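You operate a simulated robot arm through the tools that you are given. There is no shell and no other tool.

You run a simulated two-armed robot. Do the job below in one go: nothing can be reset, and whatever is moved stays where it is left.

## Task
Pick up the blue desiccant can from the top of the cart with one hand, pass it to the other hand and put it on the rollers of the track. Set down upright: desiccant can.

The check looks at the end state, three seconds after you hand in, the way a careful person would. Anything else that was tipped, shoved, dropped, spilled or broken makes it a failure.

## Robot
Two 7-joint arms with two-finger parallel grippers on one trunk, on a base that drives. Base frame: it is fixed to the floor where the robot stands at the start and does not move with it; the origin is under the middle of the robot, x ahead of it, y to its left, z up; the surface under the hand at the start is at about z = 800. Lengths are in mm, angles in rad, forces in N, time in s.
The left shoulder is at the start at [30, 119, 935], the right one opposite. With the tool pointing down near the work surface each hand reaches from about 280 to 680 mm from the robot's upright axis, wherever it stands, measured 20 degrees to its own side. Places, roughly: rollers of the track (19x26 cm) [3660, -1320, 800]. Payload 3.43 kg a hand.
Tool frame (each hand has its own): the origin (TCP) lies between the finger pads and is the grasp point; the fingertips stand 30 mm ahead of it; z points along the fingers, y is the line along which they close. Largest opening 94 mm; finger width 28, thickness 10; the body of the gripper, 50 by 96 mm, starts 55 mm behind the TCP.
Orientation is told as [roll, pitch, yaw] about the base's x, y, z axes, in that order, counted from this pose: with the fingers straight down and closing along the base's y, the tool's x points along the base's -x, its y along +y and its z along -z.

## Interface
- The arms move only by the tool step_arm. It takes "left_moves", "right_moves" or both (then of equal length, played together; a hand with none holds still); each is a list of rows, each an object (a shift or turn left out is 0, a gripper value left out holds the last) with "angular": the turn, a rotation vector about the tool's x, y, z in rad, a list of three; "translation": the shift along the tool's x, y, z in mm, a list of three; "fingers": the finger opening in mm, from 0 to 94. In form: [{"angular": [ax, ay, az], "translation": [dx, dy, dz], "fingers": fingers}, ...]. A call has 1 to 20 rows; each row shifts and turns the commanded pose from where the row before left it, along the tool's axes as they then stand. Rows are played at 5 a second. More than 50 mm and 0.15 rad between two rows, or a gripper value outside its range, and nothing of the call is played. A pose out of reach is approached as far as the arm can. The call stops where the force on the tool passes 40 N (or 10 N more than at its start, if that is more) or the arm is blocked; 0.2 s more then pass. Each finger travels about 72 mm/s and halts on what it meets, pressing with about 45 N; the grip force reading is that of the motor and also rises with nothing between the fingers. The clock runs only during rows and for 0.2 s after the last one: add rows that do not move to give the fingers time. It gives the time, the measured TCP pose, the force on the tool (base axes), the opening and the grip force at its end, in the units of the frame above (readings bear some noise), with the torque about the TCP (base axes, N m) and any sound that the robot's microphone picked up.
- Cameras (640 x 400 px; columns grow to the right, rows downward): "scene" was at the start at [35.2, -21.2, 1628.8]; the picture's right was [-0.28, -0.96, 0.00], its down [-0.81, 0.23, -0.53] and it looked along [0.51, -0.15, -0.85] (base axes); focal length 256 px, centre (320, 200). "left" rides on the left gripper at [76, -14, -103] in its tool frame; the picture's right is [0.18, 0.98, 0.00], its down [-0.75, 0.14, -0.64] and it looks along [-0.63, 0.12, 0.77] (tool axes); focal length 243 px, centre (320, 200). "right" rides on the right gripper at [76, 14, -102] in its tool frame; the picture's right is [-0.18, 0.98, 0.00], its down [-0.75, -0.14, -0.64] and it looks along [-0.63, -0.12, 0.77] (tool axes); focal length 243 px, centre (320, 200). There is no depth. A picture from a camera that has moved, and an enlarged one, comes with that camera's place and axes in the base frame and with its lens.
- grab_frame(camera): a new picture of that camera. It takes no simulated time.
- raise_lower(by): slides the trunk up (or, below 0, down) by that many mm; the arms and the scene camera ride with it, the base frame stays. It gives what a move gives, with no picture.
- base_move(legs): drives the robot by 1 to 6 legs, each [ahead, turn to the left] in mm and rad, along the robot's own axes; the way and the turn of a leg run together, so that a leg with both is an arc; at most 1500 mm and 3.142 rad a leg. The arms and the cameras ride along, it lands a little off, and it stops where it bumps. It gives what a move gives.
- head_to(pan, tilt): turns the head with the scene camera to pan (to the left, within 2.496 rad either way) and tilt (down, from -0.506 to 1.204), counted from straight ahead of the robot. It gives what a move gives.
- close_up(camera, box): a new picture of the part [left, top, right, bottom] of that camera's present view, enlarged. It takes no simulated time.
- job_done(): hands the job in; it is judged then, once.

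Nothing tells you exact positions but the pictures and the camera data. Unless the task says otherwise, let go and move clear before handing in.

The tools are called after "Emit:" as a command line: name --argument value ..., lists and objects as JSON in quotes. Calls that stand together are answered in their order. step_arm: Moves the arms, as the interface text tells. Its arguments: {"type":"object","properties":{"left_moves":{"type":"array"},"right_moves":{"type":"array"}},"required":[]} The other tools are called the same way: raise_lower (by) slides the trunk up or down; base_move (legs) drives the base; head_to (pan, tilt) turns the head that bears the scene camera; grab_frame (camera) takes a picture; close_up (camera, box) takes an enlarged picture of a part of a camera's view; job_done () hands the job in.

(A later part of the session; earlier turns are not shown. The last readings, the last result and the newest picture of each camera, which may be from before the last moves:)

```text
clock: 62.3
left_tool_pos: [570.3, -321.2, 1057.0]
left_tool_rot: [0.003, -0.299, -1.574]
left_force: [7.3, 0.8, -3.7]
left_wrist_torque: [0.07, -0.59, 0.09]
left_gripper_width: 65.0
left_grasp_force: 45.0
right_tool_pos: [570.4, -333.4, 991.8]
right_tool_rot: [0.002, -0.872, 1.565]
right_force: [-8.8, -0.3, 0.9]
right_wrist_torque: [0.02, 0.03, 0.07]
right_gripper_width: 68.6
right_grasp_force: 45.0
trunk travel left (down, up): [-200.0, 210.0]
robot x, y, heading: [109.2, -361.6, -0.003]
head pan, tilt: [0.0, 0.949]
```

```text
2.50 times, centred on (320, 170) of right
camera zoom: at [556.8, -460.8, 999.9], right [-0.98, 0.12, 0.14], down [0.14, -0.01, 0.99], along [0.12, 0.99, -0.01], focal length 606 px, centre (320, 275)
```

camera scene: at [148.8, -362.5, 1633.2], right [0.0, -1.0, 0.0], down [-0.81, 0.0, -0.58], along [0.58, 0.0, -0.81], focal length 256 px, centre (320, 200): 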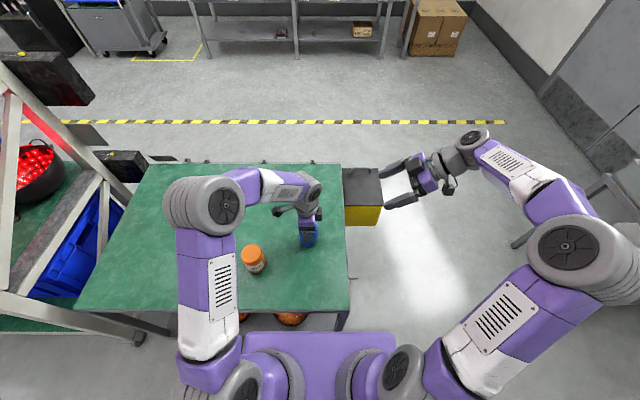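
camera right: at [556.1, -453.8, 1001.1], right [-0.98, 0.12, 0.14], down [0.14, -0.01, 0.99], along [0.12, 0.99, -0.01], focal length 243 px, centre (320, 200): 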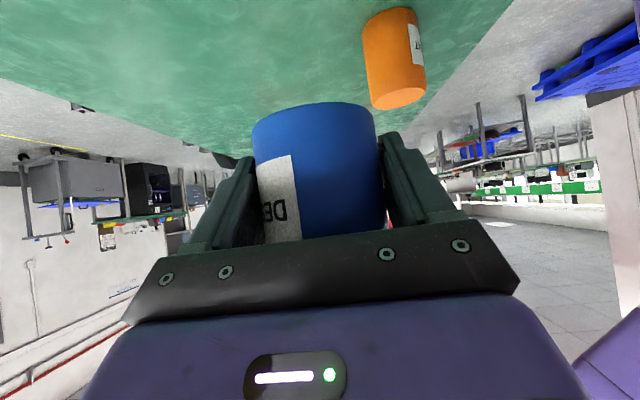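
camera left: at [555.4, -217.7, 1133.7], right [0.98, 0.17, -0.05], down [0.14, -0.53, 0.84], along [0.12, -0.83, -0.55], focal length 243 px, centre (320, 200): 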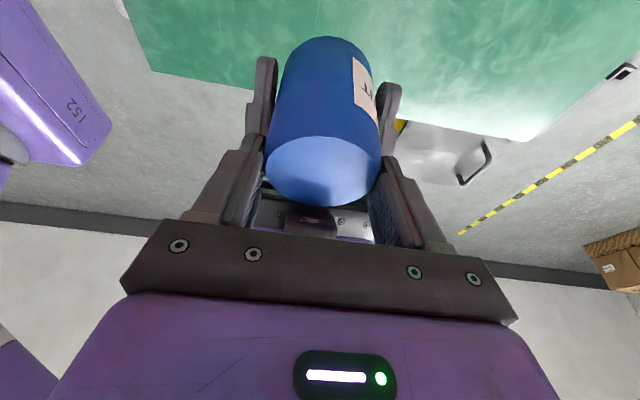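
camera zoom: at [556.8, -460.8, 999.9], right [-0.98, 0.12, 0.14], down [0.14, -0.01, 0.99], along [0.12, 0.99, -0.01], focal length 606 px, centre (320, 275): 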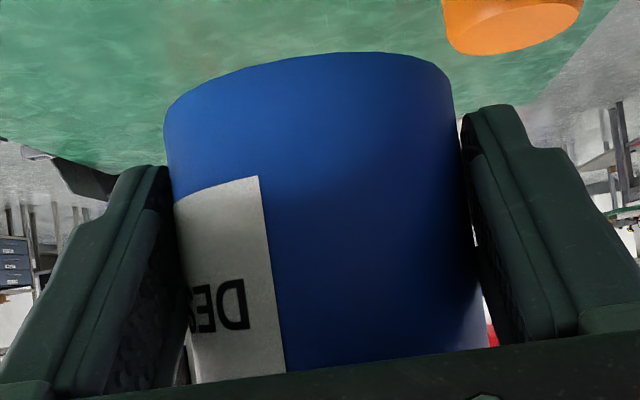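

It still reads 68.6 mm with some sideways force, so something is holding a finger off. I'll zoom in on both sides to find the contact.

Emit:
close_up --camera "right" --box '[350, 110, 430, 240]'

Emit:
close_up --camera "right" --box '[240, 130, 320, 250]'

Emit:
close_up --camera "left" --box '[250, 60, 290, 150]'

Emit:
close_up --camera "left" --box '[360, 80, 410, 170]'

```text
3.08 times, centred on (390, 175) of right
camera zoom: at [556.8, -460.8, 999.9], right [-0.98, 0.12, 0.14], down [0.14, -0.01, 0.99], along [0.12, 0.99, -0.01], focal length 746 px, centre (105, 277)
```

zoom: 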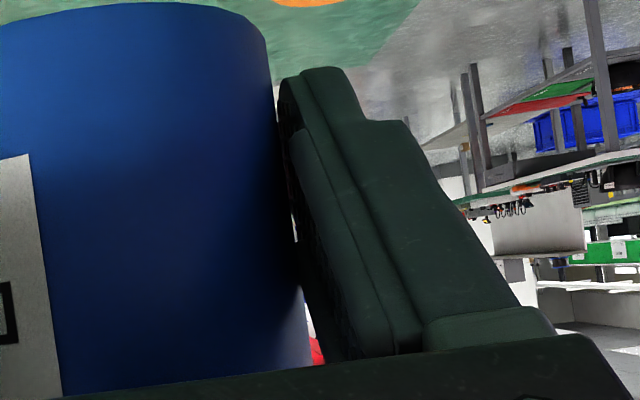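

```text
3.33 times, centred on (280, 190) of right
camera zoom: at [556.8, -460.8, 999.9], right [-0.98, 0.12, 0.14], down [0.14, -0.01, 0.99], along [0.12, 0.99, -0.01], focal length 809 px, centre (453, 233)
```

zoom: 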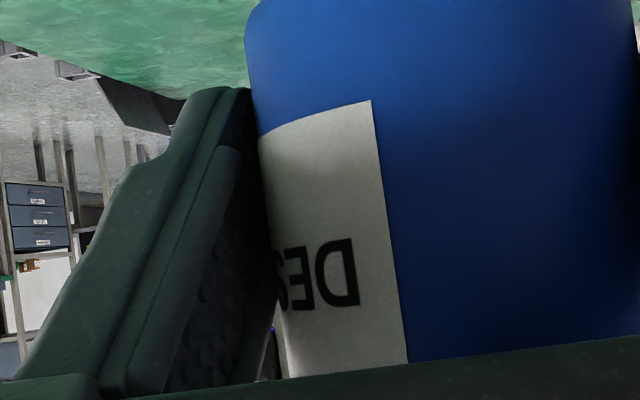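

```text
4.44 times, centred on (270, 105) of left
camera zoom: at [555.6, -217.5, 1133.7], right [0.98, 0.17, -0.05], down [0.14, -0.53, 0.84], along [0.12, -0.83, -0.55], focal length 1078 px, centre (542, 622)
```

zoom: 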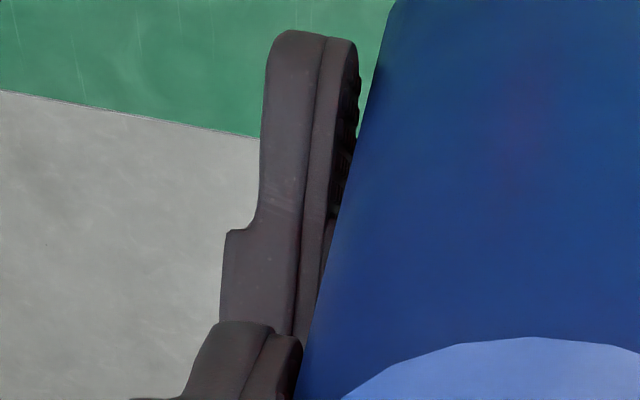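

```text
4.44 times, centred on (385, 125) of left
camera zoom: at [555.6, -217.5, 1133.7], right [0.98, 0.17, -0.05], down [0.14, -0.53, 0.84], along [0.12, -0.83, -0.55], focal length 1078 px, centre (31, 533)
```

zoom: 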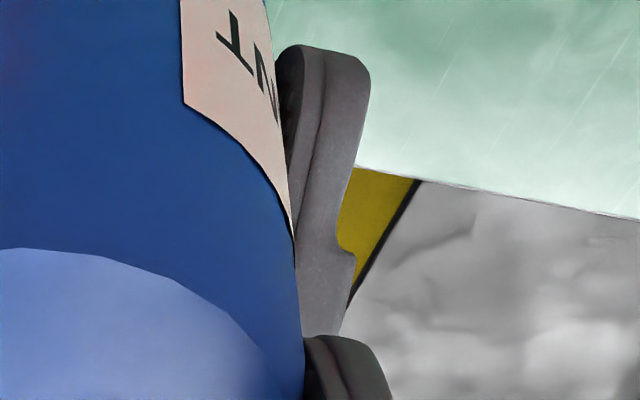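

By geometry the hands have over 10 mm of clearance, so the extra width is probably the raised label. To be safe I'll lower the trunk, which carries both arms together, until the can is just above the cart before the left hand lets go.

Emit:
raise_lower --by -100

Emit:
grab_frame --camera "scene"

Emit:
grab_frame --camera "right"

```text
clock: 63.7
left_tool_pos: [571.5, -321.2, 957.6]
left_tool_rot: [0.002, -0.299, -1.576]
left_force: [15.2, 0.4, -4.9]
left_wrist_torque: [0.09, -0.81, 0.21]
left_gripper_width: 64.6
left_grasp_force: 45.2
right_tool_pos: [570.4, -334.3, 892.6]
right_tool_rot: [0.002, -0.869, 1.566]
right_force: [-15.4, -0.9, 2.8]
right_wrist_torque: [0.02, -0.21, -0.01]
right_gripper_width: 68.3
right_grasp_force: 44.9
trunk travel left (down, up): [-100.0, 310.0]
robot x, y, heading: [107.8, -359.2, -0.001]
head pan, tilt: [0.0, 0.949]
```

```text
taken
camera scene: at [148.5, -362.6, 1533.3], right [0.0, -1.0, 0.0], down [-0.81, 0.0, -0.58], along [0.58, 0.0, -0.81], focal length 256 px, centre (320, 200)
```

scene: 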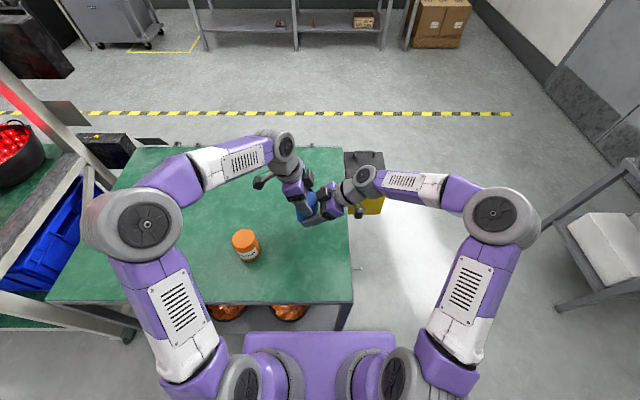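

```text
taken
camera right: at [556.8, -460.9, 900.1], right [-0.98, 0.12, 0.14], down [0.14, -0.01, 0.99], along [0.12, 0.99, -0.01], focal length 243 px, centre (320, 200)
```

right: 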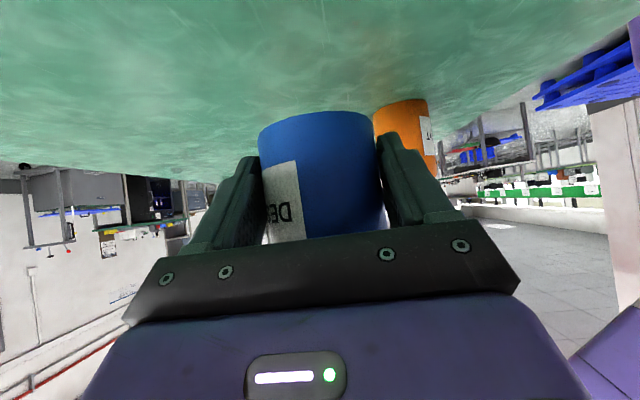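

The sideways force has grown to about 15 N, which means the right hand is a bit too far to +x of the can. I'll nudge the right hand 1.5 mm towards -x to relieve it.

Emit:
step_arm --right_moves '[{"translation": [0, 1.0, 0]}, {}, {}]'

Emit:
step_arm --right_moves '[{"translation": [0, 1.0, 0]}, {}, {}]'

```text
clock: 64.5
left_tool_pos: [570.0, -321.1, 957.5]
left_tool_rot: [0.002, -0.3, -1.577]
left_force: [13.7, -0.1, -3.8]
left_wrist_torque: [-0.07, -0.95, 0.09]
left_gripper_width: 64.9
left_grasp_force: 44.6
right_tool_pos: [570.6, -334.6, 892.0]
right_tool_rot: [0.003, -0.871, 1.564]
right_force: [-14.5, 0.7, 1.1]
right_wrist_torque: [0.02, 0.0, 0.09]
right_gripper_width: 68.3
right_grasp_force: 45.5
trunk travel left (down, up): [-100.0, 310.0]
robot x, y, heading: [106.5, -359.1, -0.002]
head pan, tilt: [0.0, 0.949]
```

```text
clock: 65.3
left_tool_pos: [569.7, -321.9, 956.5]
left_tool_rot: [-0.002, -0.302, -1.577]
left_force: [7.7, -2.0, -3.3]
left_wrist_torque: [-0.15, -0.99, 0.02]
left_gripper_width: 64.8
left_grasp_force: 45.1
right_tool_pos: [570.5, -335.1, 893.1]
right_tool_rot: [0.001, -0.871, 1.567]
right_force: [-7.2, 1.2, 1.1]
right_wrist_torque: [0.02, 0.5, 0.05]
right_gripper_width: 68.1
right_grasp_force: 44.9
trunk travel left (down, up): [-100.0, 310.0]
robot x, y, heading: [108.1, -364.7, -0.0]
head pan, tilt: [0.0, 0.949]
```

The force halves with each millimetre while the width stays at 68 mm, so the right hand truly has hold of the can. One more millimetre, then I'll lower to just above the cart.

Emit:
step_arm --right_moves '[{"translation": [0, 1.0, 0]}, {}, {}]'

Emit:
raise_lower --by -50

Emit:
grab_frame --camera "right"

Emit:
close_up --camera "scene" --box '[270, 160, 370, 240]'

```text
clock: 66.1
left_tool_pos: [568.6, -321.6, 957.1]
left_tool_rot: [-0.005, -0.3, -1.574]
left_force: [0.2, -3.3, -2.9]
left_wrist_torque: [-0.18, -0.36, 0.13]
left_gripper_width: 64.5
left_grasp_force: 45.0
right_tool_pos: [568.2, -334.5, 893.3]
right_tool_rot: [-0.003, -0.871, 1.566]
right_force: [0.1, 3.3, 0.5]
right_wrist_torque: [-0.04, 0.38, -0.14]
right_gripper_width: 68.5
right_grasp_force: 45.6
trunk travel left (down, up): [-100.0, 310.0]
robot x, y, heading: [106.9, -360.6, 0.002]
head pan, tilt: [0.0, 0.949]
```

```text
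clock: 67.0
left_tool_pos: [568.8, -320.8, 907.3]
left_tool_rot: [-0.002, -0.301, -1.577]
left_force: [-5.6, -3.5, -1.4]
left_wrist_torque: [-0.16, 0.27, 0.15]
left_gripper_width: 64.8
left_grasp_force: 44.9
right_tool_pos: [570.0, -335.1, 842.2]
right_tool_rot: [-0.002, -0.87, 1.566]
right_force: [5.1, 4.0, 0.3]
right_wrist_torque: [-0.08, 0.09, -0.27]
right_gripper_width: 68.3
right_grasp_force: 44.9
trunk travel left (down, up): [-50.0, 360.0]
robot x, y, heading: [107.2, -359.4, -0.003]
head pan, tilt: [0.0, 0.949]
```

```text
taken
camera right: at [554.7, -461.6, 849.6], right [-0.98, 0.12, 0.14], down [0.14, -0.01, 0.99], along [0.12, 0.99, -0.01], focal length 243 px, centre (320, 200)
```

right: 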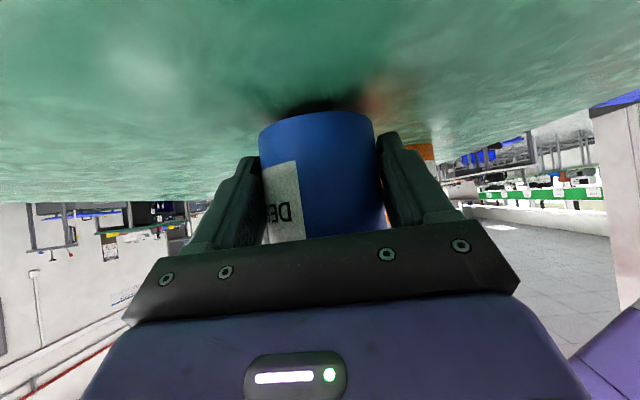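

```text
5.00 times, centred on (320, 200) of scene
camera zoom: at [148.4, -362.6, 1483.3], right [0.0, -1.0, 0.0], down [-0.81, 0.0, -0.58], along [0.58, 0.0, -0.81], focal length 1279 px, centre (320, 200)
```

zoom: 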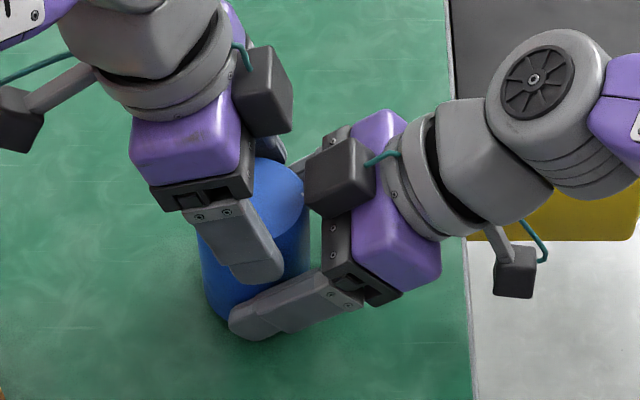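

The can is now about 10 mm above the cart with near-zero opposing force. I'll open the left gripper without moving it and see whether the right holds the can.

Emit:
step_arm --left_moves '[{"fingers": 75}, {}, {}, {}]'

Emit:
grab_frame --camera "left"

Emit:
grab_frame --camera "right"

Emit:
close_up --camera "scene" --box '[270, 160, 370, 240]'

```text
clock: 68.0
left_tool_pos: [569.5, -320.0, 906.9]
left_tool_rot: [0.0, -0.299, -1.576]
left_force: [-0.2, -0.5, -0.1]
left_wrist_torque: [0.01, 0.02, 0.02]
left_gripper_width: 75.2
left_grasp_force: 0.0
right_tool_pos: [568.7, -334.1, 842.7]
right_tool_rot: [0.001, -0.869, 1.566]
right_force: [-0.8, -0.4, 0.1]
right_wrist_torque: [-0.03, -0.03, 0.0]
right_gripper_width: 68.1
right_grasp_force: 45.0
trunk travel left (down, up): [-50.0, 360.0]
robot x, y, heading: [106.0, -361.1, -0.002]
head pan, tilt: [0.0, 0.949]
```

```text
taken
camera left: at [555.3, -217.7, 983.6], right [0.98, 0.17, -0.05], down [0.14, -0.53, 0.84], along [0.11, -0.83, -0.55], focal length 243 px, centre (320, 200)
```

left: 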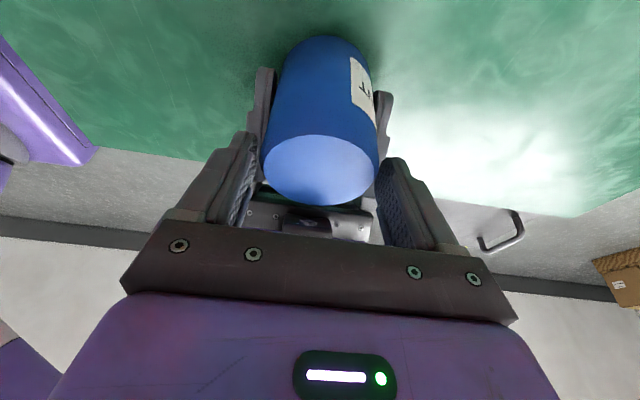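

```text
taken
camera right: at [554.4, -461.5, 849.3], right [-0.98, 0.12, 0.14], down [0.14, -0.01, 0.99], along [0.12, 0.99, -0.01], focal length 243 px, centre (320, 200)
```

right: 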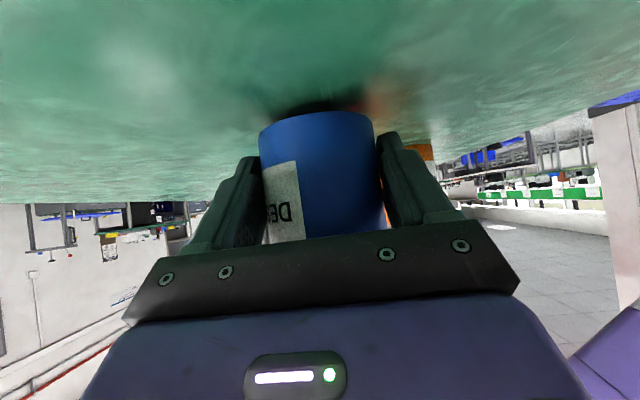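

```text
5.00 times, centred on (320, 200) of scene
camera zoom: at [148.7, -362.6, 1483.2], right [0.0, -1.0, 0.0], down [-0.81, 0.0, -0.58], along [0.58, 0.0, -0.81], focal length 1279 px, centre (320, 200)
```

zoom: 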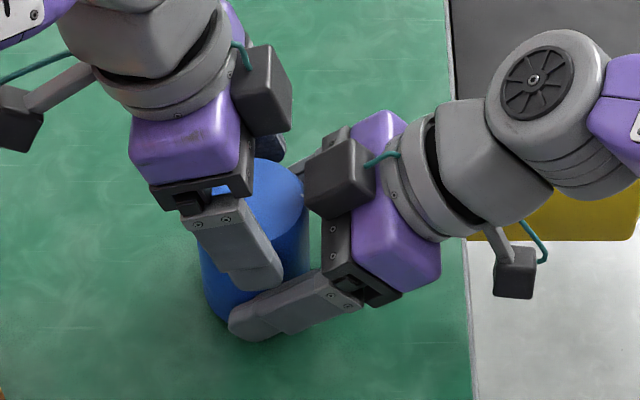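

The left hand is open and the can stays in the right hand's grip. I'll raise the trunk a little to confirm it comes along.

Emit:
raise_lower --by 20

Emit:
grab_frame --camera "right"

Emit:
grab_frame --camera "left"

```text
clock: 68.7
left_tool_pos: [568.9, -321.3, 927.1]
left_tool_rot: [0.0, -0.301, -1.575]
left_force: [0.4, 0.0, 1.6]
left_wrist_torque: [0.02, 0.01, 0.02]
left_gripper_width: 75.1
left_grasp_force: 0.1
right_tool_pos: [570.0, -333.6, 862.1]
right_tool_rot: [-0.001, -0.872, 1.566]
right_force: [-0.4, -0.5, -0.7]
right_wrist_torque: [-0.01, -0.01, 0.01]
right_gripper_width: 68.3
right_grasp_force: 45.1
trunk travel left (down, up): [-70.0, 340.0]
robot x, y, heading: [107.0, -360.8, -0.001]
head pan, tilt: [0.0, 0.949]
```

```text
taken
camera right: at [554.5, -461.5, 869.3], right [-0.98, 0.12, 0.14], down [0.14, -0.01, 0.99], along [0.12, 0.99, -0.01], focal length 243 px, centre (320, 200)
```

right: 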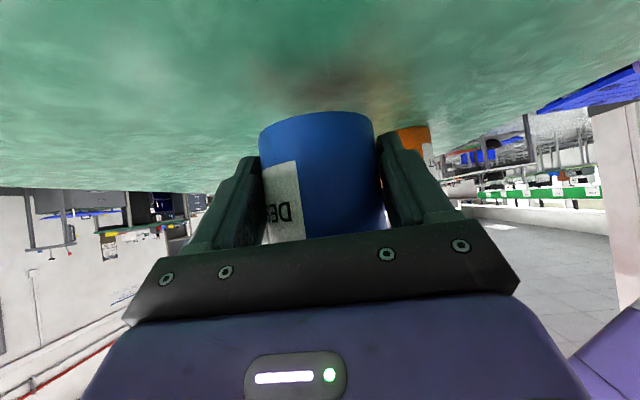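

```text
taken
camera left: at [555.5, -217.7, 1003.6], right [0.98, 0.17, -0.05], down [0.14, -0.53, 0.84], along [0.11, -0.83, -0.55], focal length 243 px, centre (320, 200)
```

left: 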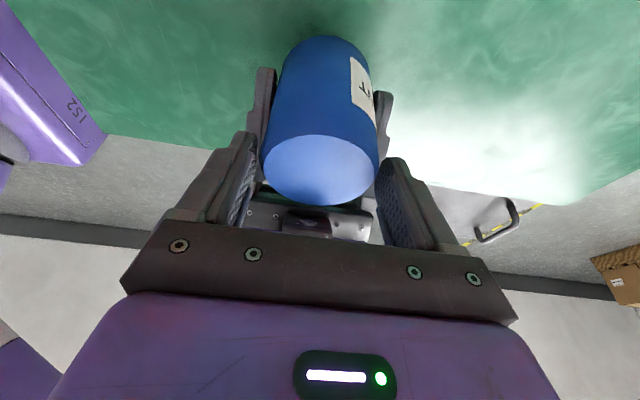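

The can moves with the right hand, so the handover has worked. I'll open the left hand fully, withdraw it along its own axis, and then check the hold.

Emit:
step_arm --left_moves '[{"fingers": 94}, {}, {"translation": [0, 0, -25]}, {"translation": [0, 0, -35]}, {"translation": [0, 0, -40]}, {"translation": [0, 0, -40]}, {"translation": [30, 0, -10]}, {"translation": [30, 0, 0]}, {}]'

Emit:
grab_frame --camera "left"

Emit:
close_up --camera "scene" --box '[240, 120, 440, 245]'

```text
clock: 70.7
left_tool_pos: [569.3, -221.2, 1053.9]
left_tool_rot: [0.001, -0.3, -1.575]
left_force: [-0.4, -0.8, 0.5]
left_wrist_torque: [-0.01, 0.01, 0.0]
left_gripper_width: 94.2
left_grasp_force: 0.1
right_tool_pos: [567.4, -335.7, 860.9]
right_tool_rot: [0.0, -0.87, 1.565]
right_force: [0.2, 1.1, -0.5]
right_wrist_torque: [0.01, 0.0, -0.03]
right_gripper_width: 68.0
right_grasp_force: 45.4
trunk travel left (down, up): [-70.0, 340.0]
robot x, y, heading: [108.3, -359.5, -0.0]
head pan, tilt: [0.0, 0.949]
```

```text
taken
camera left: at [554.6, -117.0, 1130.5], right [0.98, 0.17, -0.05], down [0.14, -0.53, 0.84], along [0.11, -0.83, -0.55], focal length 243 px, centre (320, 200)
```

left: 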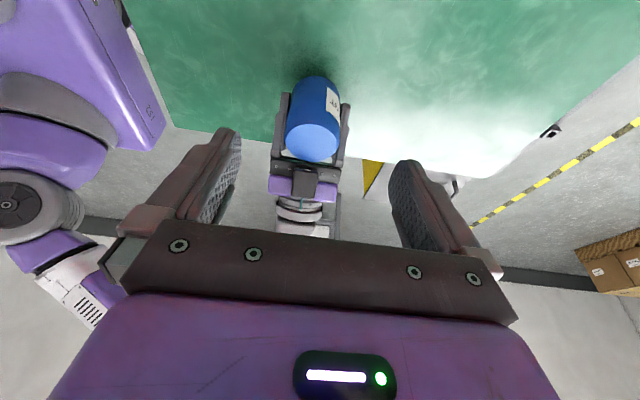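

```text
3.20 times, centred on (340, 182) of scene
camera zoom: at [148.7, -362.8, 1503.2], right [0.0, -1.0, 0.0], down [-0.81, 0.0, -0.58], along [0.58, 0.0, -0.81], focal length 818 px, centre (256, 256)
```

zoom: 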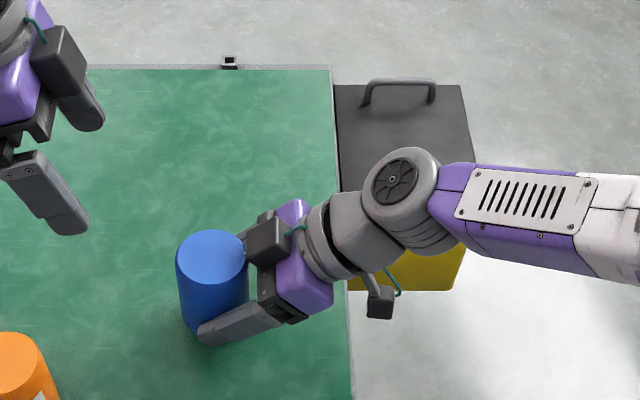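

The can is held upright by the right hand alone. I'll look closer at the grip, then raise the trunk for travel.

Emit:
close_up --camera "left" --box '[250, 60, 370, 190]'

Emit:
raise_lower --by 130

Emit:
grab_frame --camera "scene"

```text
3.08 times, centred on (310, 125) of left
camera zoom: at [554.6, -117.0, 1130.5], right [0.98, 0.17, -0.05], down [0.14, -0.53, 0.84], along [0.11, -0.83, -0.55], focal length 746 px, centre (351, 431)
```

zoom: 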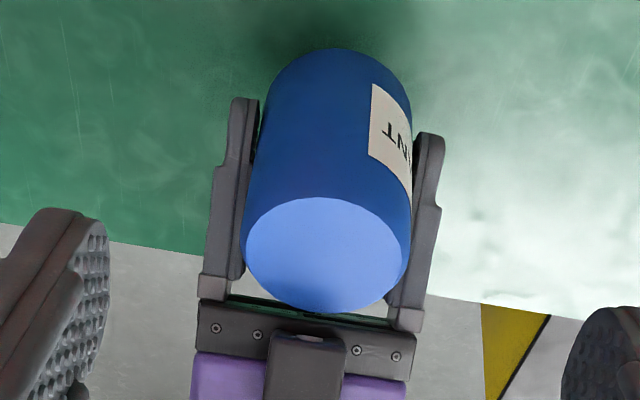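

```text
clock: 72.2
left_tool_pos: [569.1, -221.1, 1183.4]
left_tool_rot: [0.001, -0.301, -1.574]
left_force: [-0.3, -0.1, 0.3]
left_wrist_torque: [-0.01, -0.01, 0.0]
left_gripper_width: 94.1
left_grasp_force: 0.0
right_tool_pos: [568.7, -333.3, 991.7]
right_tool_rot: [0.002, -0.871, 1.566]
right_force: [-0.1, -0.3, 0.2]
right_wrist_torque: [0.01, 0.01, -0.01]
right_gripper_width: 68.3
right_grasp_force: 45.0
trunk travel left (down, up): [-200.0, 210.0]
robot x, y, heading: [106.7, -360.8, -0.003]
head pan, tilt: [0.0, 0.949]
```

```text
taken
camera scene: at [148.9, -362.6, 1633.0], right [0.0, -1.0, 0.0], down [-0.81, 0.0, -0.58], along [0.58, 0.0, -0.81], focal length 256 px, centre (320, 200)
```

scene: 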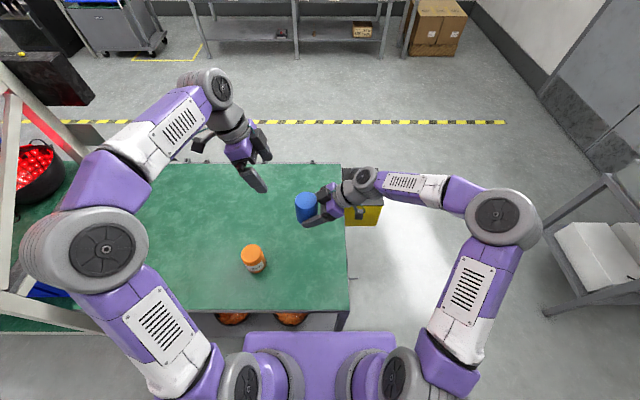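

The grip is solid and the can is upright. I'll back away from the cart and turn right towards the corridor.

Emit:
base_move --legs '[[-470, 0], [0, -1.5708]]'

Emit:
head_to --pan 0.0 --tilt 0.6

Emit:
grab_frame --camera "scene"

```text
clock: 78.9
left_tool_pos: [-238.9, -826.0, 1183.3]
left_tool_rot: [0.0, -0.301, 3.106]
left_force: [-0.8, 0.4, 0.8]
left_wrist_torque: [0.02, 0.0, -0.01]
left_gripper_width: 94.0
left_grasp_force: 0.0
right_tool_pos: [-351.3, -821.5, 992.1]
right_tool_rot: [0.0, -0.871, -0.037]
right_force: [-0.6, 0.4, 0.2]
right_wrist_torque: [0.03, 0.08, -0.01]
right_gripper_width: 67.6
right_grasp_force: 45.2
trunk travel left (down, up): [-200.0, 210.0]
robot x, y, heading: [-363.8, -358.5, -1.599]
head pan, tilt: [0.0, 0.949]
```

```text
clock: 79.8
left_tool_pos: [-238.3, -824.5, 1183.9]
left_tool_rot: [0.0, -0.301, 3.106]
left_force: [0.9, -0.6, 0.4]
left_wrist_torque: [0.01, -0.02, 0.0]
left_gripper_width: 93.9
left_grasp_force: 0.0
right_tool_pos: [-352.4, -822.0, 991.5]
right_tool_rot: [0.001, -0.87, -0.037]
right_force: [0.2, 0.0, -0.2]
right_wrist_torque: [0.02, 0.03, -0.01]
right_gripper_width: 68.0
right_grasp_force: 44.7
trunk travel left (down, up): [-200.0, 210.0]
robot x, y, heading: [-360.5, -361.4, -1.605]
head pan, tilt: [0.0, 0.6]
```

```text
taken
camera scene: at [-366.6, -420.0, 1661.5], right [-1.0, 0.03, 0.0], down [0.02, 0.57, -0.82], along [-0.03, -0.82, -0.57], focal length 256 px, centre (320, 200)
```

scene: 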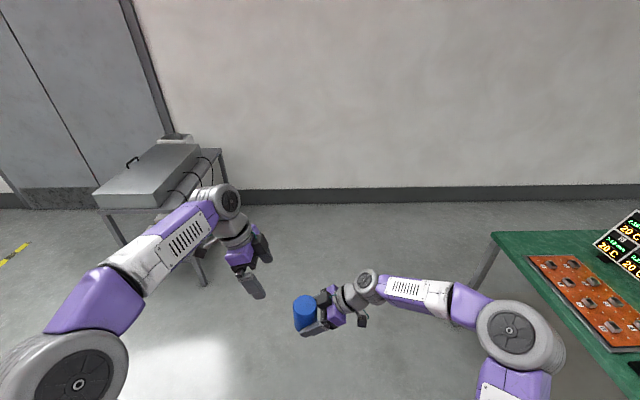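

The way towards the wall is clear. I'll go ahead about 880 mm to y ≈ -1240 and turn left to face the far bench.

Emit:
base_move --legs '[[880, 0], [0, 1.602]]'

Emit:
head_to --pan 0.0 --tilt 0.45

Emit:
grab_frame --camera "scene"

```text
clock: 88.2
left_tool_pos: [65.6, -1059.8, 1183.8]
left_tool_rot: [0.0, -0.301, -1.552]
left_force: [0.4, -0.9, -0.1]
left_wrist_torque: [0.01, -0.01, 0.0]
left_gripper_width: 94.0
left_grasp_force: 0.1
right_tool_pos: [68.6, -1173.0, 992.8]
right_tool_rot: [-0.002, -0.872, 1.587]
right_force: [-0.5, 0.2, 0.9]
right_wrist_torque: [-0.03, -0.03, 0.02]
right_gripper_width: 67.8
right_grasp_force: 44.6
trunk travel left (down, up): [-200.0, 210.0]
robot x, y, heading: [-396.3, -1207.5, 0.021]
head pan, tilt: [0.0, 0.6]
```

```text
clock: 88.9
left_tool_pos: [65.8, -1058.7, 1182.4]
left_tool_rot: [0.001, -0.301, -1.551]
left_force: [0.1, -0.5, 0.0]
left_wrist_torque: [0.01, 0.0, 0.02]
left_gripper_width: 94.2
left_grasp_force: 0.0
right_tool_pos: [67.6, -1173.2, 991.8]
right_tool_rot: [0.002, -0.872, 1.587]
right_force: [0.8, -0.5, 1.0]
right_wrist_torque: [-0.05, 0.01, -0.02]
right_gripper_width: 67.8
right_grasp_force: 45.0
trunk travel left (down, up): [-200.0, 210.0]
robot x, y, heading: [-392.9, -1208.4, 0.027]
head pan, tilt: [0.0, 0.45]
```

```text
taken
camera scene: at [-332.0, -1210.0, 1675.1], right [0.02, -1.0, 0.0], down [-0.44, -0.01, -0.9], along [0.9, 0.02, -0.44], focal length 256 px, centre (320, 200)
```

scene: 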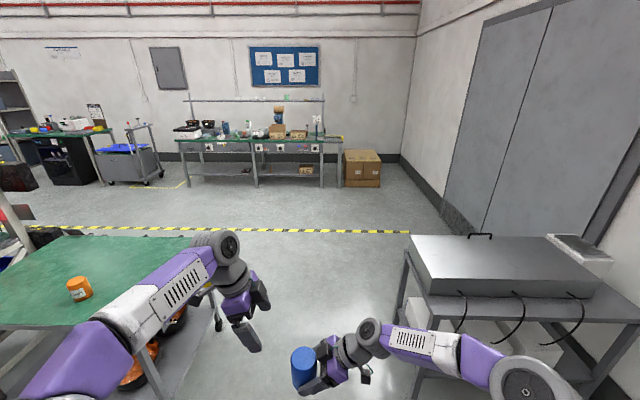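

The corridor is clear: the steel cart is at y ≈ -1690 or less and the low bin is well to the left. I'll drive forward in two legs and stop short of the bench to look.

Emit:
base_move --legs '[[1500, -0.045], [1350, 0.025]]'

Emit:
head_to --pan -0.1 --tilt 0.6

Emit:
grab_frame --camera "scene"

```text
clock: 102.7
left_tool_pos: [2909.1, -1023.7, 1183.9]
left_tool_rot: [-0.001, -0.301, -1.521]
left_force: [-0.1, 0.1, -0.6]
left_wrist_torque: [0.02, 0.0, 0.01]
left_gripper_width: 93.9
left_grasp_force: 0.0
right_tool_pos: [2912.8, -1138.2, 992.6]
right_tool_rot: [0.002, -0.869, 1.621]
right_force: [0.8, 0.1, -0.1]
right_wrist_torque: [-0.05, 0.02, -0.01]
right_gripper_width: 67.5
right_grasp_force: 45.3
trunk travel left (down, up): [-200.0, 210.0]
robot x, y, heading: [2451.9, -1190.0, 0.052]
head pan, tilt: [0.0, 0.45]
```

```text
clock: 103.4
left_tool_pos: [2907.5, -1024.3, 1183.8]
left_tool_rot: [-0.001, -0.301, -1.521]
left_force: [0.1, -0.1, 0.8]
left_wrist_torque: [-0.02, 0.01, -0.04]
left_gripper_width: 93.9
left_grasp_force: 0.0
right_tool_pos: [2912.5, -1139.7, 992.7]
right_tool_rot: [0.002, -0.87, 1.623]
right_force: [-0.1, 0.4, 0.3]
right_wrist_torque: [-0.03, 0.02, -0.01]
right_gripper_width: 67.2
right_grasp_force: 45.0
trunk travel left (down, up): [-200.0, 210.0]
robot x, y, heading: [2450.5, -1194.8, 0.054]
head pan, tilt: [-0.099, 0.6]
```

```text
taken
camera scene: at [2511.2, -1197.5, 1661.6], right [-0.04, -1.0, 0.0], down [-0.56, 0.03, -0.83], along [0.82, -0.04, -0.56], focal length 256 px, centre (320, 200)
```

scene: 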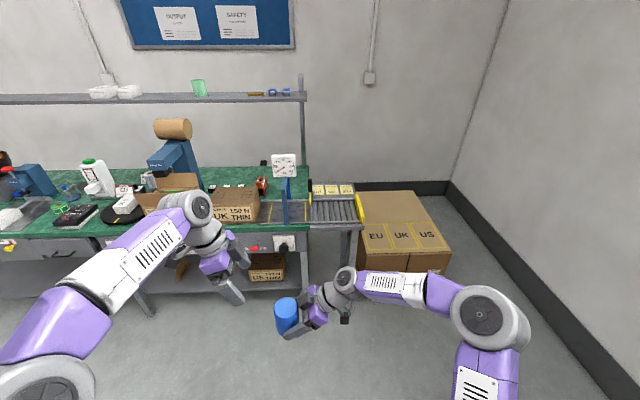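

The bench and the roller track are ahead, and the can is still held. I'll zoom in on the track.

Emit:
close_up --camera "scene" --box '[256, 160, 384, 240]'

Emit:
close_up --camera "scene" --box '[250, 270, 378, 350]'

```text
5.00 times, centred on (320, 200) of scene
camera zoom: at [2511.2, -1197.5, 1661.6], right [-0.04, -1.0, 0.0], down [-0.56, 0.03, -0.83], along [0.82, -0.04, -0.56], focal length 1279 px, centre (320, 200)
```

zoom: 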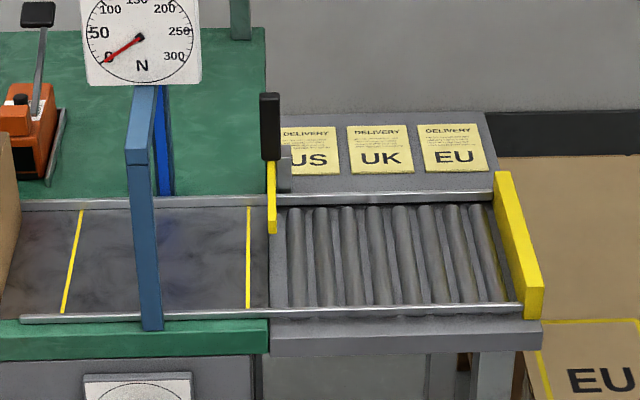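

```text
5.00 times, centred on (314, 310) of scene
camera zoom: at [2511.2, -1197.5, 1661.6], right [-0.04, -1.0, 0.0], down [-0.56, 0.03, -0.83], along [0.82, -0.04, -0.56], focal length 1279 px, centre (350, -350)
```

zoom: 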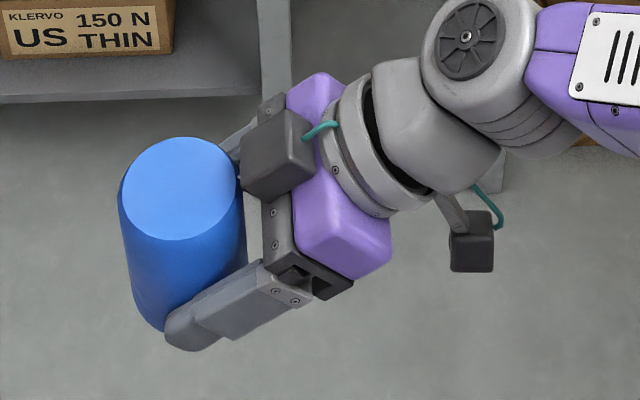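

The rollers span x ≈ 3570–3760 and y ≈ -1210 to -1460, with low rails and open space in front. I'll tuck the left hand back, move the right hand to my right side, and swing it about the vertical so it points forward with the can still upright.

Emit:
step_arm --left_moves '[{"translation": [12, -28, -4]}, {"translation": [12, -28, -4]}, {"translation": [12, -28, -4]}, {"translation": [12, -28, -4]}, {"translation": [12, -28, -4]}]' --right_moves '[{"translation": [19.3, -12, -23]}, {"translation": [19.3, -12, -23]}, {"translation": [19.3, -12, -23]}, {"translation": [19.3, -12, -23]}, {"translation": [19.3, -12, -23]}]'

Emit:
step_arm --right_moves '[{"angular": [0.1094, 0, 0.0918]}, {"angular": [0.1094, 0, 0.0918]}, {"angular": [0.1094, 0, 0.0918]}, {"angular": [0.1094, 0, 0.0918]}, {"angular": [0.1094, 0, 0.0918]}]'

Emit:
grab_frame --camera "scene"

```text
clock: 104.6
left_tool_pos: [2762.2, -967.9, 1184.8]
left_tool_rot: [0.002, -0.3, -1.519]
left_force: [0.6, -0.3, 0.4]
left_wrist_torque: [0.01, -0.03, 0.0]
left_gripper_width: 94.1
left_grasp_force: 0.1
right_tool_pos: [2980.1, -1287.0, 994.9]
right_tool_rot: [-0.001, -0.872, 1.621]
right_force: [0.8, 0.5, -1.4]
right_wrist_torque: [-0.01, 0.04, 0.01]
right_gripper_width: 67.3
right_grasp_force: 45.7
trunk travel left (down, up): [-200.0, 210.0]
robot x, y, heading: [2452.5, -1186.1, 0.056]
head pan, tilt: [-0.099, 0.6]
```

```text
clock: 105.8
left_tool_pos: [2763.0, -967.5, 1183.4]
left_tool_rot: [0.0, -0.301, -1.521]
left_force: [0.1, 0.1, -0.3]
left_wrist_torque: [0.02, 0.02, 0.04]
left_gripper_width: 93.7
left_grasp_force: 0.0
right_tool_pos: [2981.3, -1285.0, 992.7]
right_tool_rot: [-0.003, -0.872, 0.906]
right_force: [0.8, -1.1, -1.7]
right_wrist_torque: [-0.01, 0.01, -0.03]
right_gripper_width: 67.2
right_grasp_force: 45.0
trunk travel left (down, up): [-200.0, 210.0]
robot x, y, heading: [2451.8, -1190.8, 0.054]
head pan, tilt: [-0.099, 0.6]
```

```text
taken
camera scene: at [2511.0, -1197.2, 1661.6], right [-0.04, -1.0, 0.0], down [-0.56, 0.03, -0.83], along [0.82, -0.04, -0.56], focal length 256 px, centre (320, 200)
```

scene: 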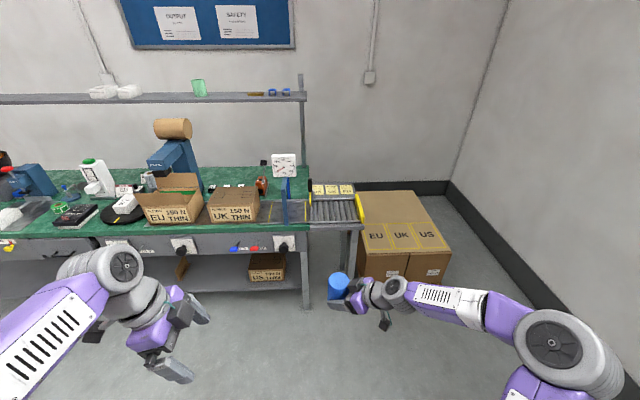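

The can stays level while turning. I'll finish the swing.

Emit:
step_arm --right_moves '[{"angular": [0.1094, 0, 0.0918]}, {"angular": [0.1094, 0, 0.0918]}, {"angular": [0.1094, 0, 0.0918]}, {"angular": [0.1094, 0, 0.0918]}, {"angular": [0.1094, 0, 0.0918]}, {"angular": [0.1094, 0, 0.0918]}, {}]'

Emit:
grab_frame --camera "scene"

Emit:
grab_frame --camera "right"

```text
clock: 107.4
left_tool_pos: [2763.7, -968.0, 1184.6]
left_tool_rot: [0.001, -0.3, -1.521]
left_force: [-0.5, 0.0, 0.0]
left_wrist_torque: [0.02, 0.01, 0.03]
left_gripper_width: 93.6
left_grasp_force: 0.0
right_tool_pos: [2980.6, -1286.0, 991.3]
right_tool_rot: [-0.002, -0.873, 0.049]
right_force: [0.4, 0.6, -2.2]
right_wrist_torque: [0.01, 0.0, -0.03]
right_gripper_width: 67.1
right_grasp_force: 44.9
trunk travel left (down, up): [-200.0, 210.0]
robot x, y, heading: [2453.5, -1185.9, 0.053]
head pan, tilt: [-0.099, 0.6]
```

```text
taken
camera scene: at [2511.4, -1198.1, 1661.6], right [-0.05, -1.0, 0.0], down [-0.56, 0.03, -0.82], along [0.82, -0.04, -0.57], focal length 256 px, centre (320, 200)
```

scene: 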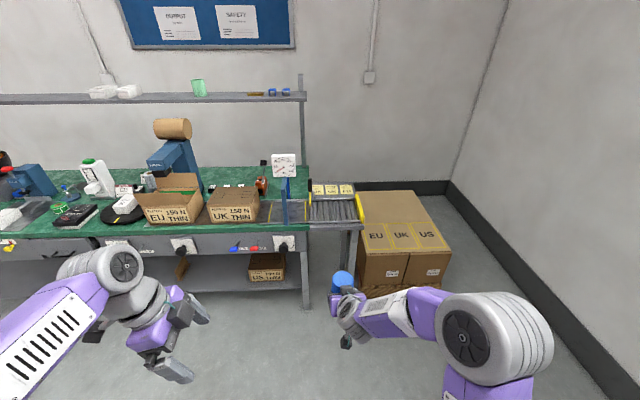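

```text
taken
camera right: at [2853.0, -1277.3, 998.6], right [0.07, 0.99, 0.14], down [0.0, -0.14, 0.99], along [1.0, -0.07, -0.01], focal length 243 px, centre (320, 200)
```

right: 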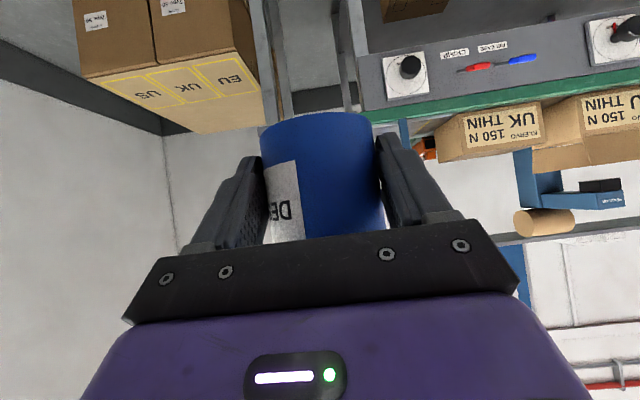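

The right hand now points forward with the can upright. I'll make a small turn and drive closer to the track, stopping well short of the bench edge.

Emit:
base_move --legs '[[0, -0.11], [500, 0.055]]'

Emit:
head_to --pan -0.2 --tilt 0.85

Emit:
grab_frame --camera "scene"

```text
clock: 110.8
left_tool_pos: [3261.0, -996.6, 1184.6]
left_tool_rot: [0.0, -0.301, -1.574]
left_force: [0.1, -0.8, -0.1]
left_wrist_torque: [0.03, -0.02, 0.02]
left_gripper_width: 93.9
left_grasp_force: 0.0
right_tool_pos: [3460.9, -1325.6, 990.9]
right_tool_rot: [-0.003, -0.871, -0.002]
right_force: [0.2, -0.7, -1.5]
right_wrist_torque: [0.02, 0.01, -0.05]
right_gripper_width: 67.2
right_grasp_force: 44.6
trunk travel left (down, up): [-200.0, 210.0]
robot x, y, heading: [2940.5, -1204.2, 0.006]
head pan, tilt: [-0.099, 0.6]
```

```text
clock: 111.6
left_tool_pos: [3258.6, -996.2, 1184.7]
left_tool_rot: [0.001, -0.3, -1.573]
left_force: [0.1, 0.0, -0.3]
left_wrist_torque: [-0.02, -0.01, -0.01]
left_gripper_width: 94.1
left_grasp_force: 0.0
right_tool_pos: [3459.1, -1325.5, 991.4]
right_tool_rot: [-0.003, -0.872, 0.0]
right_force: [0.4, 0.1, -1.9]
right_wrist_torque: [0.01, 0.04, -0.01]
right_gripper_width: 67.3
right_grasp_force: 44.9
trunk travel left (down, up): [-200.0, 210.0]
robot x, y, heading: [2937.9, -1202.9, 0.0]
head pan, tilt: [-0.201, 0.85]
```

```text
taken
camera scene: at [2985.4, -1219.4, 1640.8], right [-0.2, -0.98, 0.0], down [-0.74, 0.15, -0.66], along [0.65, -0.13, -0.75], focal length 256 px, centre (320, 200)
```

scene: 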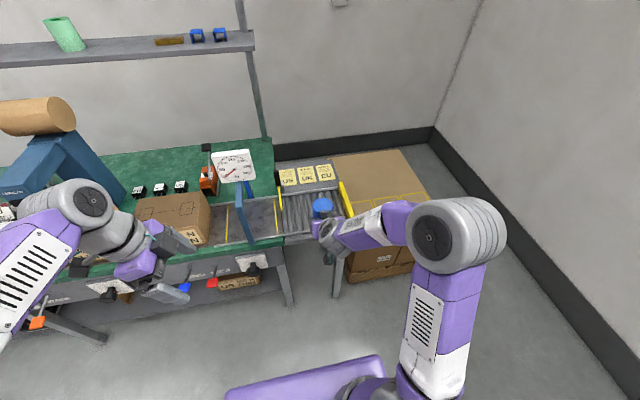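

I'm at [2939, -1203] facing the track, with the can now just in front of and above it. I'll measure the rollers again from here.

Emit:
close_up --camera "scene" --box '[240, 140, 368, 250]'

Emit:
grab_frame --camera "right"

```text
3.64 times, centred on (304, 195) of scene
camera zoom: at [2985.4, -1219.4, 1640.8], right [-0.2, -0.98, 0.0], down [-0.74, 0.15, -0.66], along [0.65, -0.13, -0.75], focal length 930 px, centre (378, 218)
```

zoom: 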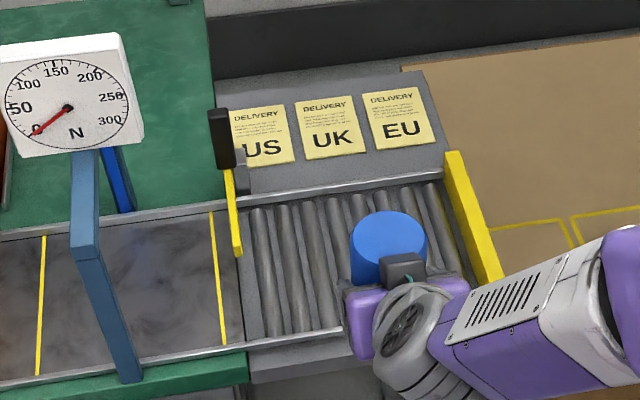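

```text
taken
camera right: at [3333.5, -1309.8, 998.7], right [0.12, 0.98, 0.14], down [-0.01, -0.14, 0.99], along [0.99, -0.12, -0.01], focal length 243 px, centre (320, 200)
```

right: 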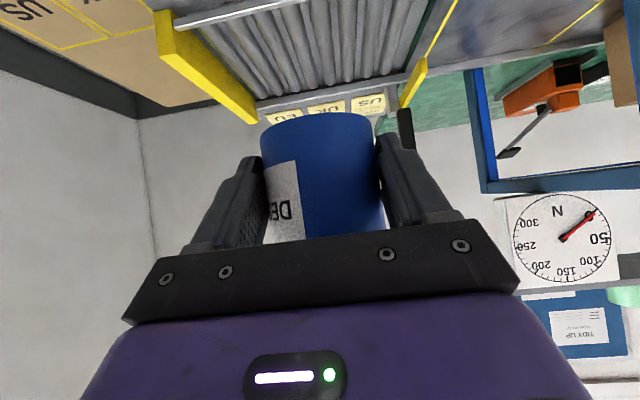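

The track centre comes out at about x = 3655, y = -1333. I'll drive 110 mm closer, then extend the arm over the rollers at the present height.

Emit:
base_move --legs '[[110, 0]]'

Emit:
grab_frame --camera "scene"

```text
clock: 112.8
left_tool_pos: [3371.9, -995.9, 1184.5]
left_tool_rot: [-0.001, -0.3, -1.572]
left_force: [-0.3, 0.0, -0.4]
left_wrist_torque: [0.01, 0.02, -0.02]
left_gripper_width: 94.0
left_grasp_force: 0.1
right_tool_pos: [3571.6, -1324.7, 990.9]
right_tool_rot: [-0.002, -0.871, -0.002]
right_force: [0.6, 0.0, -2.3]
right_wrist_torque: [-0.01, 0.05, 0.01]
right_gripper_width: 67.0
right_grasp_force: 45.4
trunk travel left (down, up): [-200.0, 210.0]
robot x, y, heading: [3051.3, -1200.8, 0.001]
head pan, tilt: [-0.201, 0.85]
```

```text
taken
camera scene: at [3097.4, -1219.3, 1640.7], right [-0.2, -0.98, 0.0], down [-0.74, 0.15, -0.66], along [0.65, -0.13, -0.75], focal length 256 px, centre (320, 200)
```

scene: 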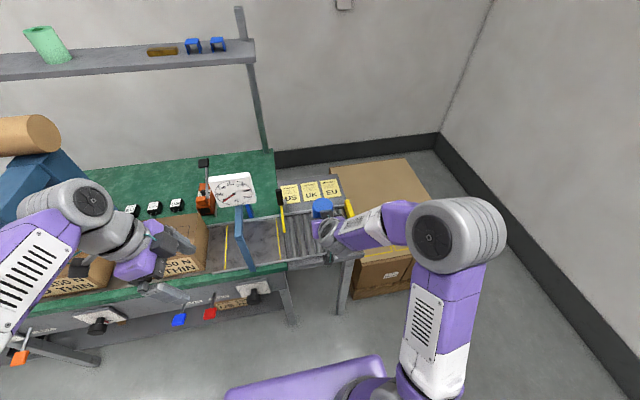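

I'll extend the right hand about 73 mm so the can is over the middle of the rollers, still high.

Emit:
step_arm --right_moves '[{"translation": [-15.7, -1.8, 18.7]}, {"translation": [-15.7, -1.8, 18.7]}, {"translation": [-15.7, -1.8, 18.7]}, {}]'

Emit:
head_to --pan -0.1 --tilt 0.9

Emit:
close_up --camera "scene" --box '[220, 120, 412, 240]'

Emit:
grab_frame --camera "right"

Emit:
grab_frame --camera "left"

```text
clock: 113.8
left_tool_pos: [3370.3, -997.6, 1184.8]
left_tool_rot: [-0.001, -0.299, -1.572]
left_force: [0.0, -0.6, -0.3]
left_wrist_torque: [-0.01, 0.01, -0.01]
left_gripper_width: 94.1
left_grasp_force: 0.1
right_tool_pos: [3642.4, -1330.6, 991.9]
right_tool_rot: [0.0, -0.872, -0.002]
right_force: [0.0, -0.7, -2.5]
right_wrist_torque: [-0.02, 0.04, 0.01]
right_gripper_width: 66.9
right_grasp_force: 45.5
trunk travel left (down, up): [-200.0, 210.0]
robot x, y, heading: [3050.0, -1203.3, 0.005]
head pan, tilt: [-0.201, 0.85]
```

```text
clock: 114.5
left_tool_pos: [3370.9, -996.1, 1185.0]
left_tool_rot: [0.001, -0.299, -1.572]
left_force: [-0.7, 0.5, -0.7]
left_wrist_torque: [0.01, 0.01, 0.02]
left_gripper_width: 94.1
left_grasp_force: 0.1
right_tool_pos: [3641.6, -1331.1, 990.4]
right_tool_rot: [-0.002, -0.872, -0.001]
right_force: [-0.3, 0.1, -2.2]
right_wrist_torque: [0.03, 0.05, -0.03]
right_gripper_width: 67.0
right_grasp_force: 44.8
trunk travel left (down, up): [-200.0, 210.0]
robot x, y, heading: [3048.5, -1199.9, -0.001]
head pan, tilt: [-0.099, 0.901]
```

```text
3.33 times, centred on (316, 180) of scene
camera zoom: at [3094.6, -1211.2, 1636.8], right [-0.1, -1.0, 0.0], down [-0.78, 0.08, -0.62], along [0.62, -0.06, -0.78], focal length 852 px, centre (333, 267)
```

zoom: 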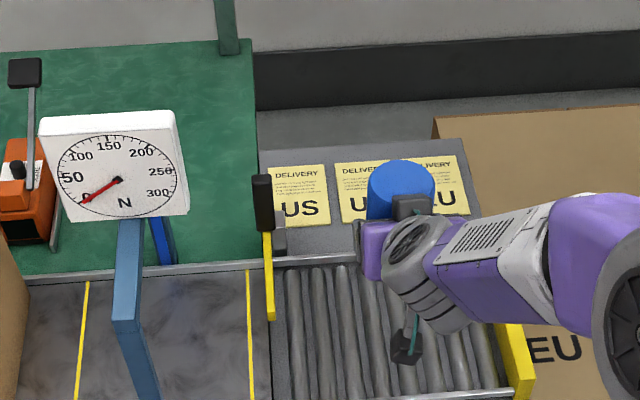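

```text
taken
camera right: at [3516.1, -1315.7, 997.9], right [0.12, 0.98, 0.14], down [-0.01, -0.14, 0.99], along [0.99, -0.12, -0.01], focal length 243 px, centre (320, 200)
```

right: 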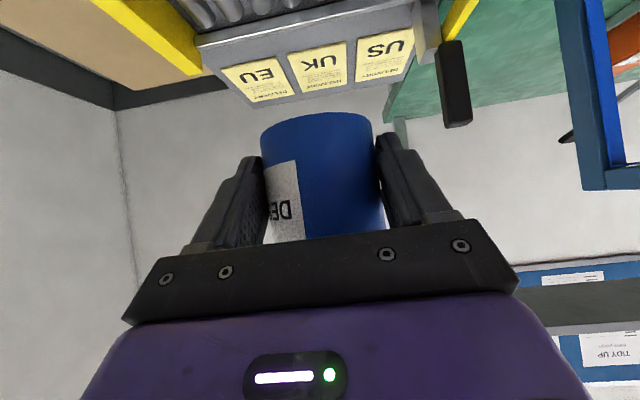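

```text
taken
camera left: at [3355.8, -892.5, 1261.5], right [0.98, 0.17, -0.05], down [0.14, -0.53, 0.84], along [0.12, -0.83, -0.55], focal length 243 px, centre (320, 200)
```

left: 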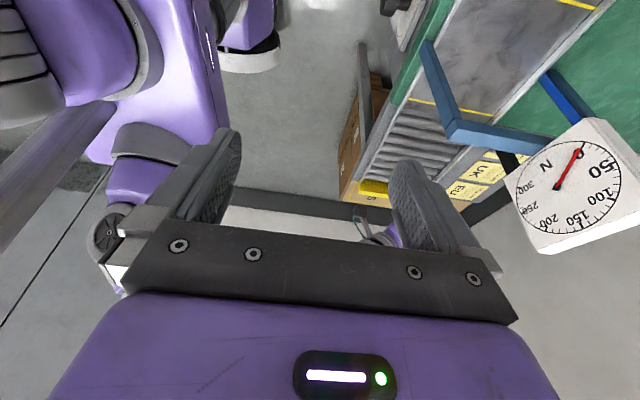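

The can is above the middle of the rollers and the camera shows free space around it. I'll descend 120 mm straight down and check again.

Emit:
step_arm --right_moves '[{"translation": [22.98, 0, 19.29]}, {"translation": [22.98, 0, 19.29]}, {"translation": [22.98, 0, 19.29]}, {"translation": [22.98, 0, 19.29]}, {}]'

Emit:
close_up --camera "scene" --box '[240, 140, 400, 240]'

Emit:
grab_frame --camera "right"

```text
clock: 115.7
left_tool_pos: [3370.4, -996.0, 1185.3]
left_tool_rot: [0.0, -0.3, -1.573]
left_force: [0.1, 0.6, -0.4]
left_wrist_torque: [0.02, 0.0, -0.02]
left_gripper_width: 94.0
left_grasp_force: 0.0
right_tool_pos: [3641.6, -1330.8, 871.1]
right_tool_rot: [-0.001, -0.871, 0.0]
right_force: [-0.2, -0.7, -1.2]
right_wrist_torque: [-0.02, 0.05, -0.05]
right_gripper_width: 66.7
right_grasp_force: 44.9
trunk travel left (down, up): [-200.0, 210.0]
robot x, y, heading: [3045.4, -1201.7, 0.002]
head pan, tilt: [-0.099, 0.901]
```

```text
4.00 times, centred on (320, 190) of scene
camera zoom: at [3094.2, -1211.2, 1636.8], right [-0.1, -1.0, 0.0], down [-0.78, 0.08, -0.62], along [0.62, -0.06, -0.78], focal length 1023 px, centre (320, 240)
```

zoom: 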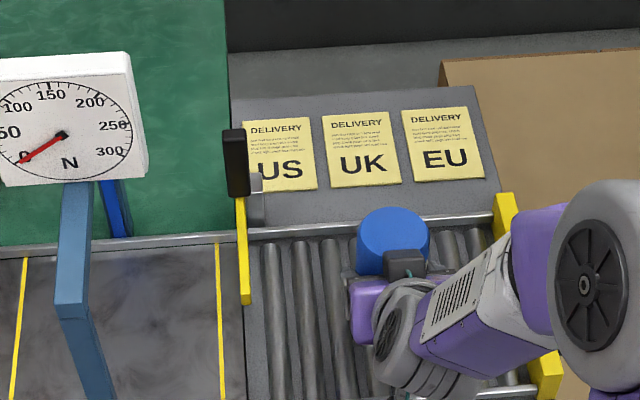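

```text
taken
camera right: at [3515.8, -1315.6, 877.6], right [0.12, 0.98, 0.14], down [-0.01, -0.14, 0.99], along [0.99, -0.12, -0.01], focal length 243 px, centre (320, 200)
```

right: 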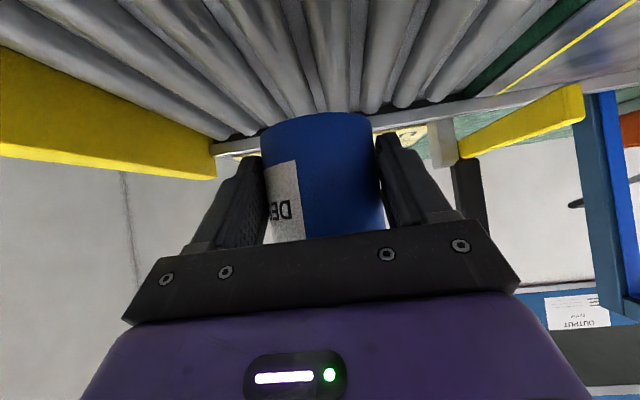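

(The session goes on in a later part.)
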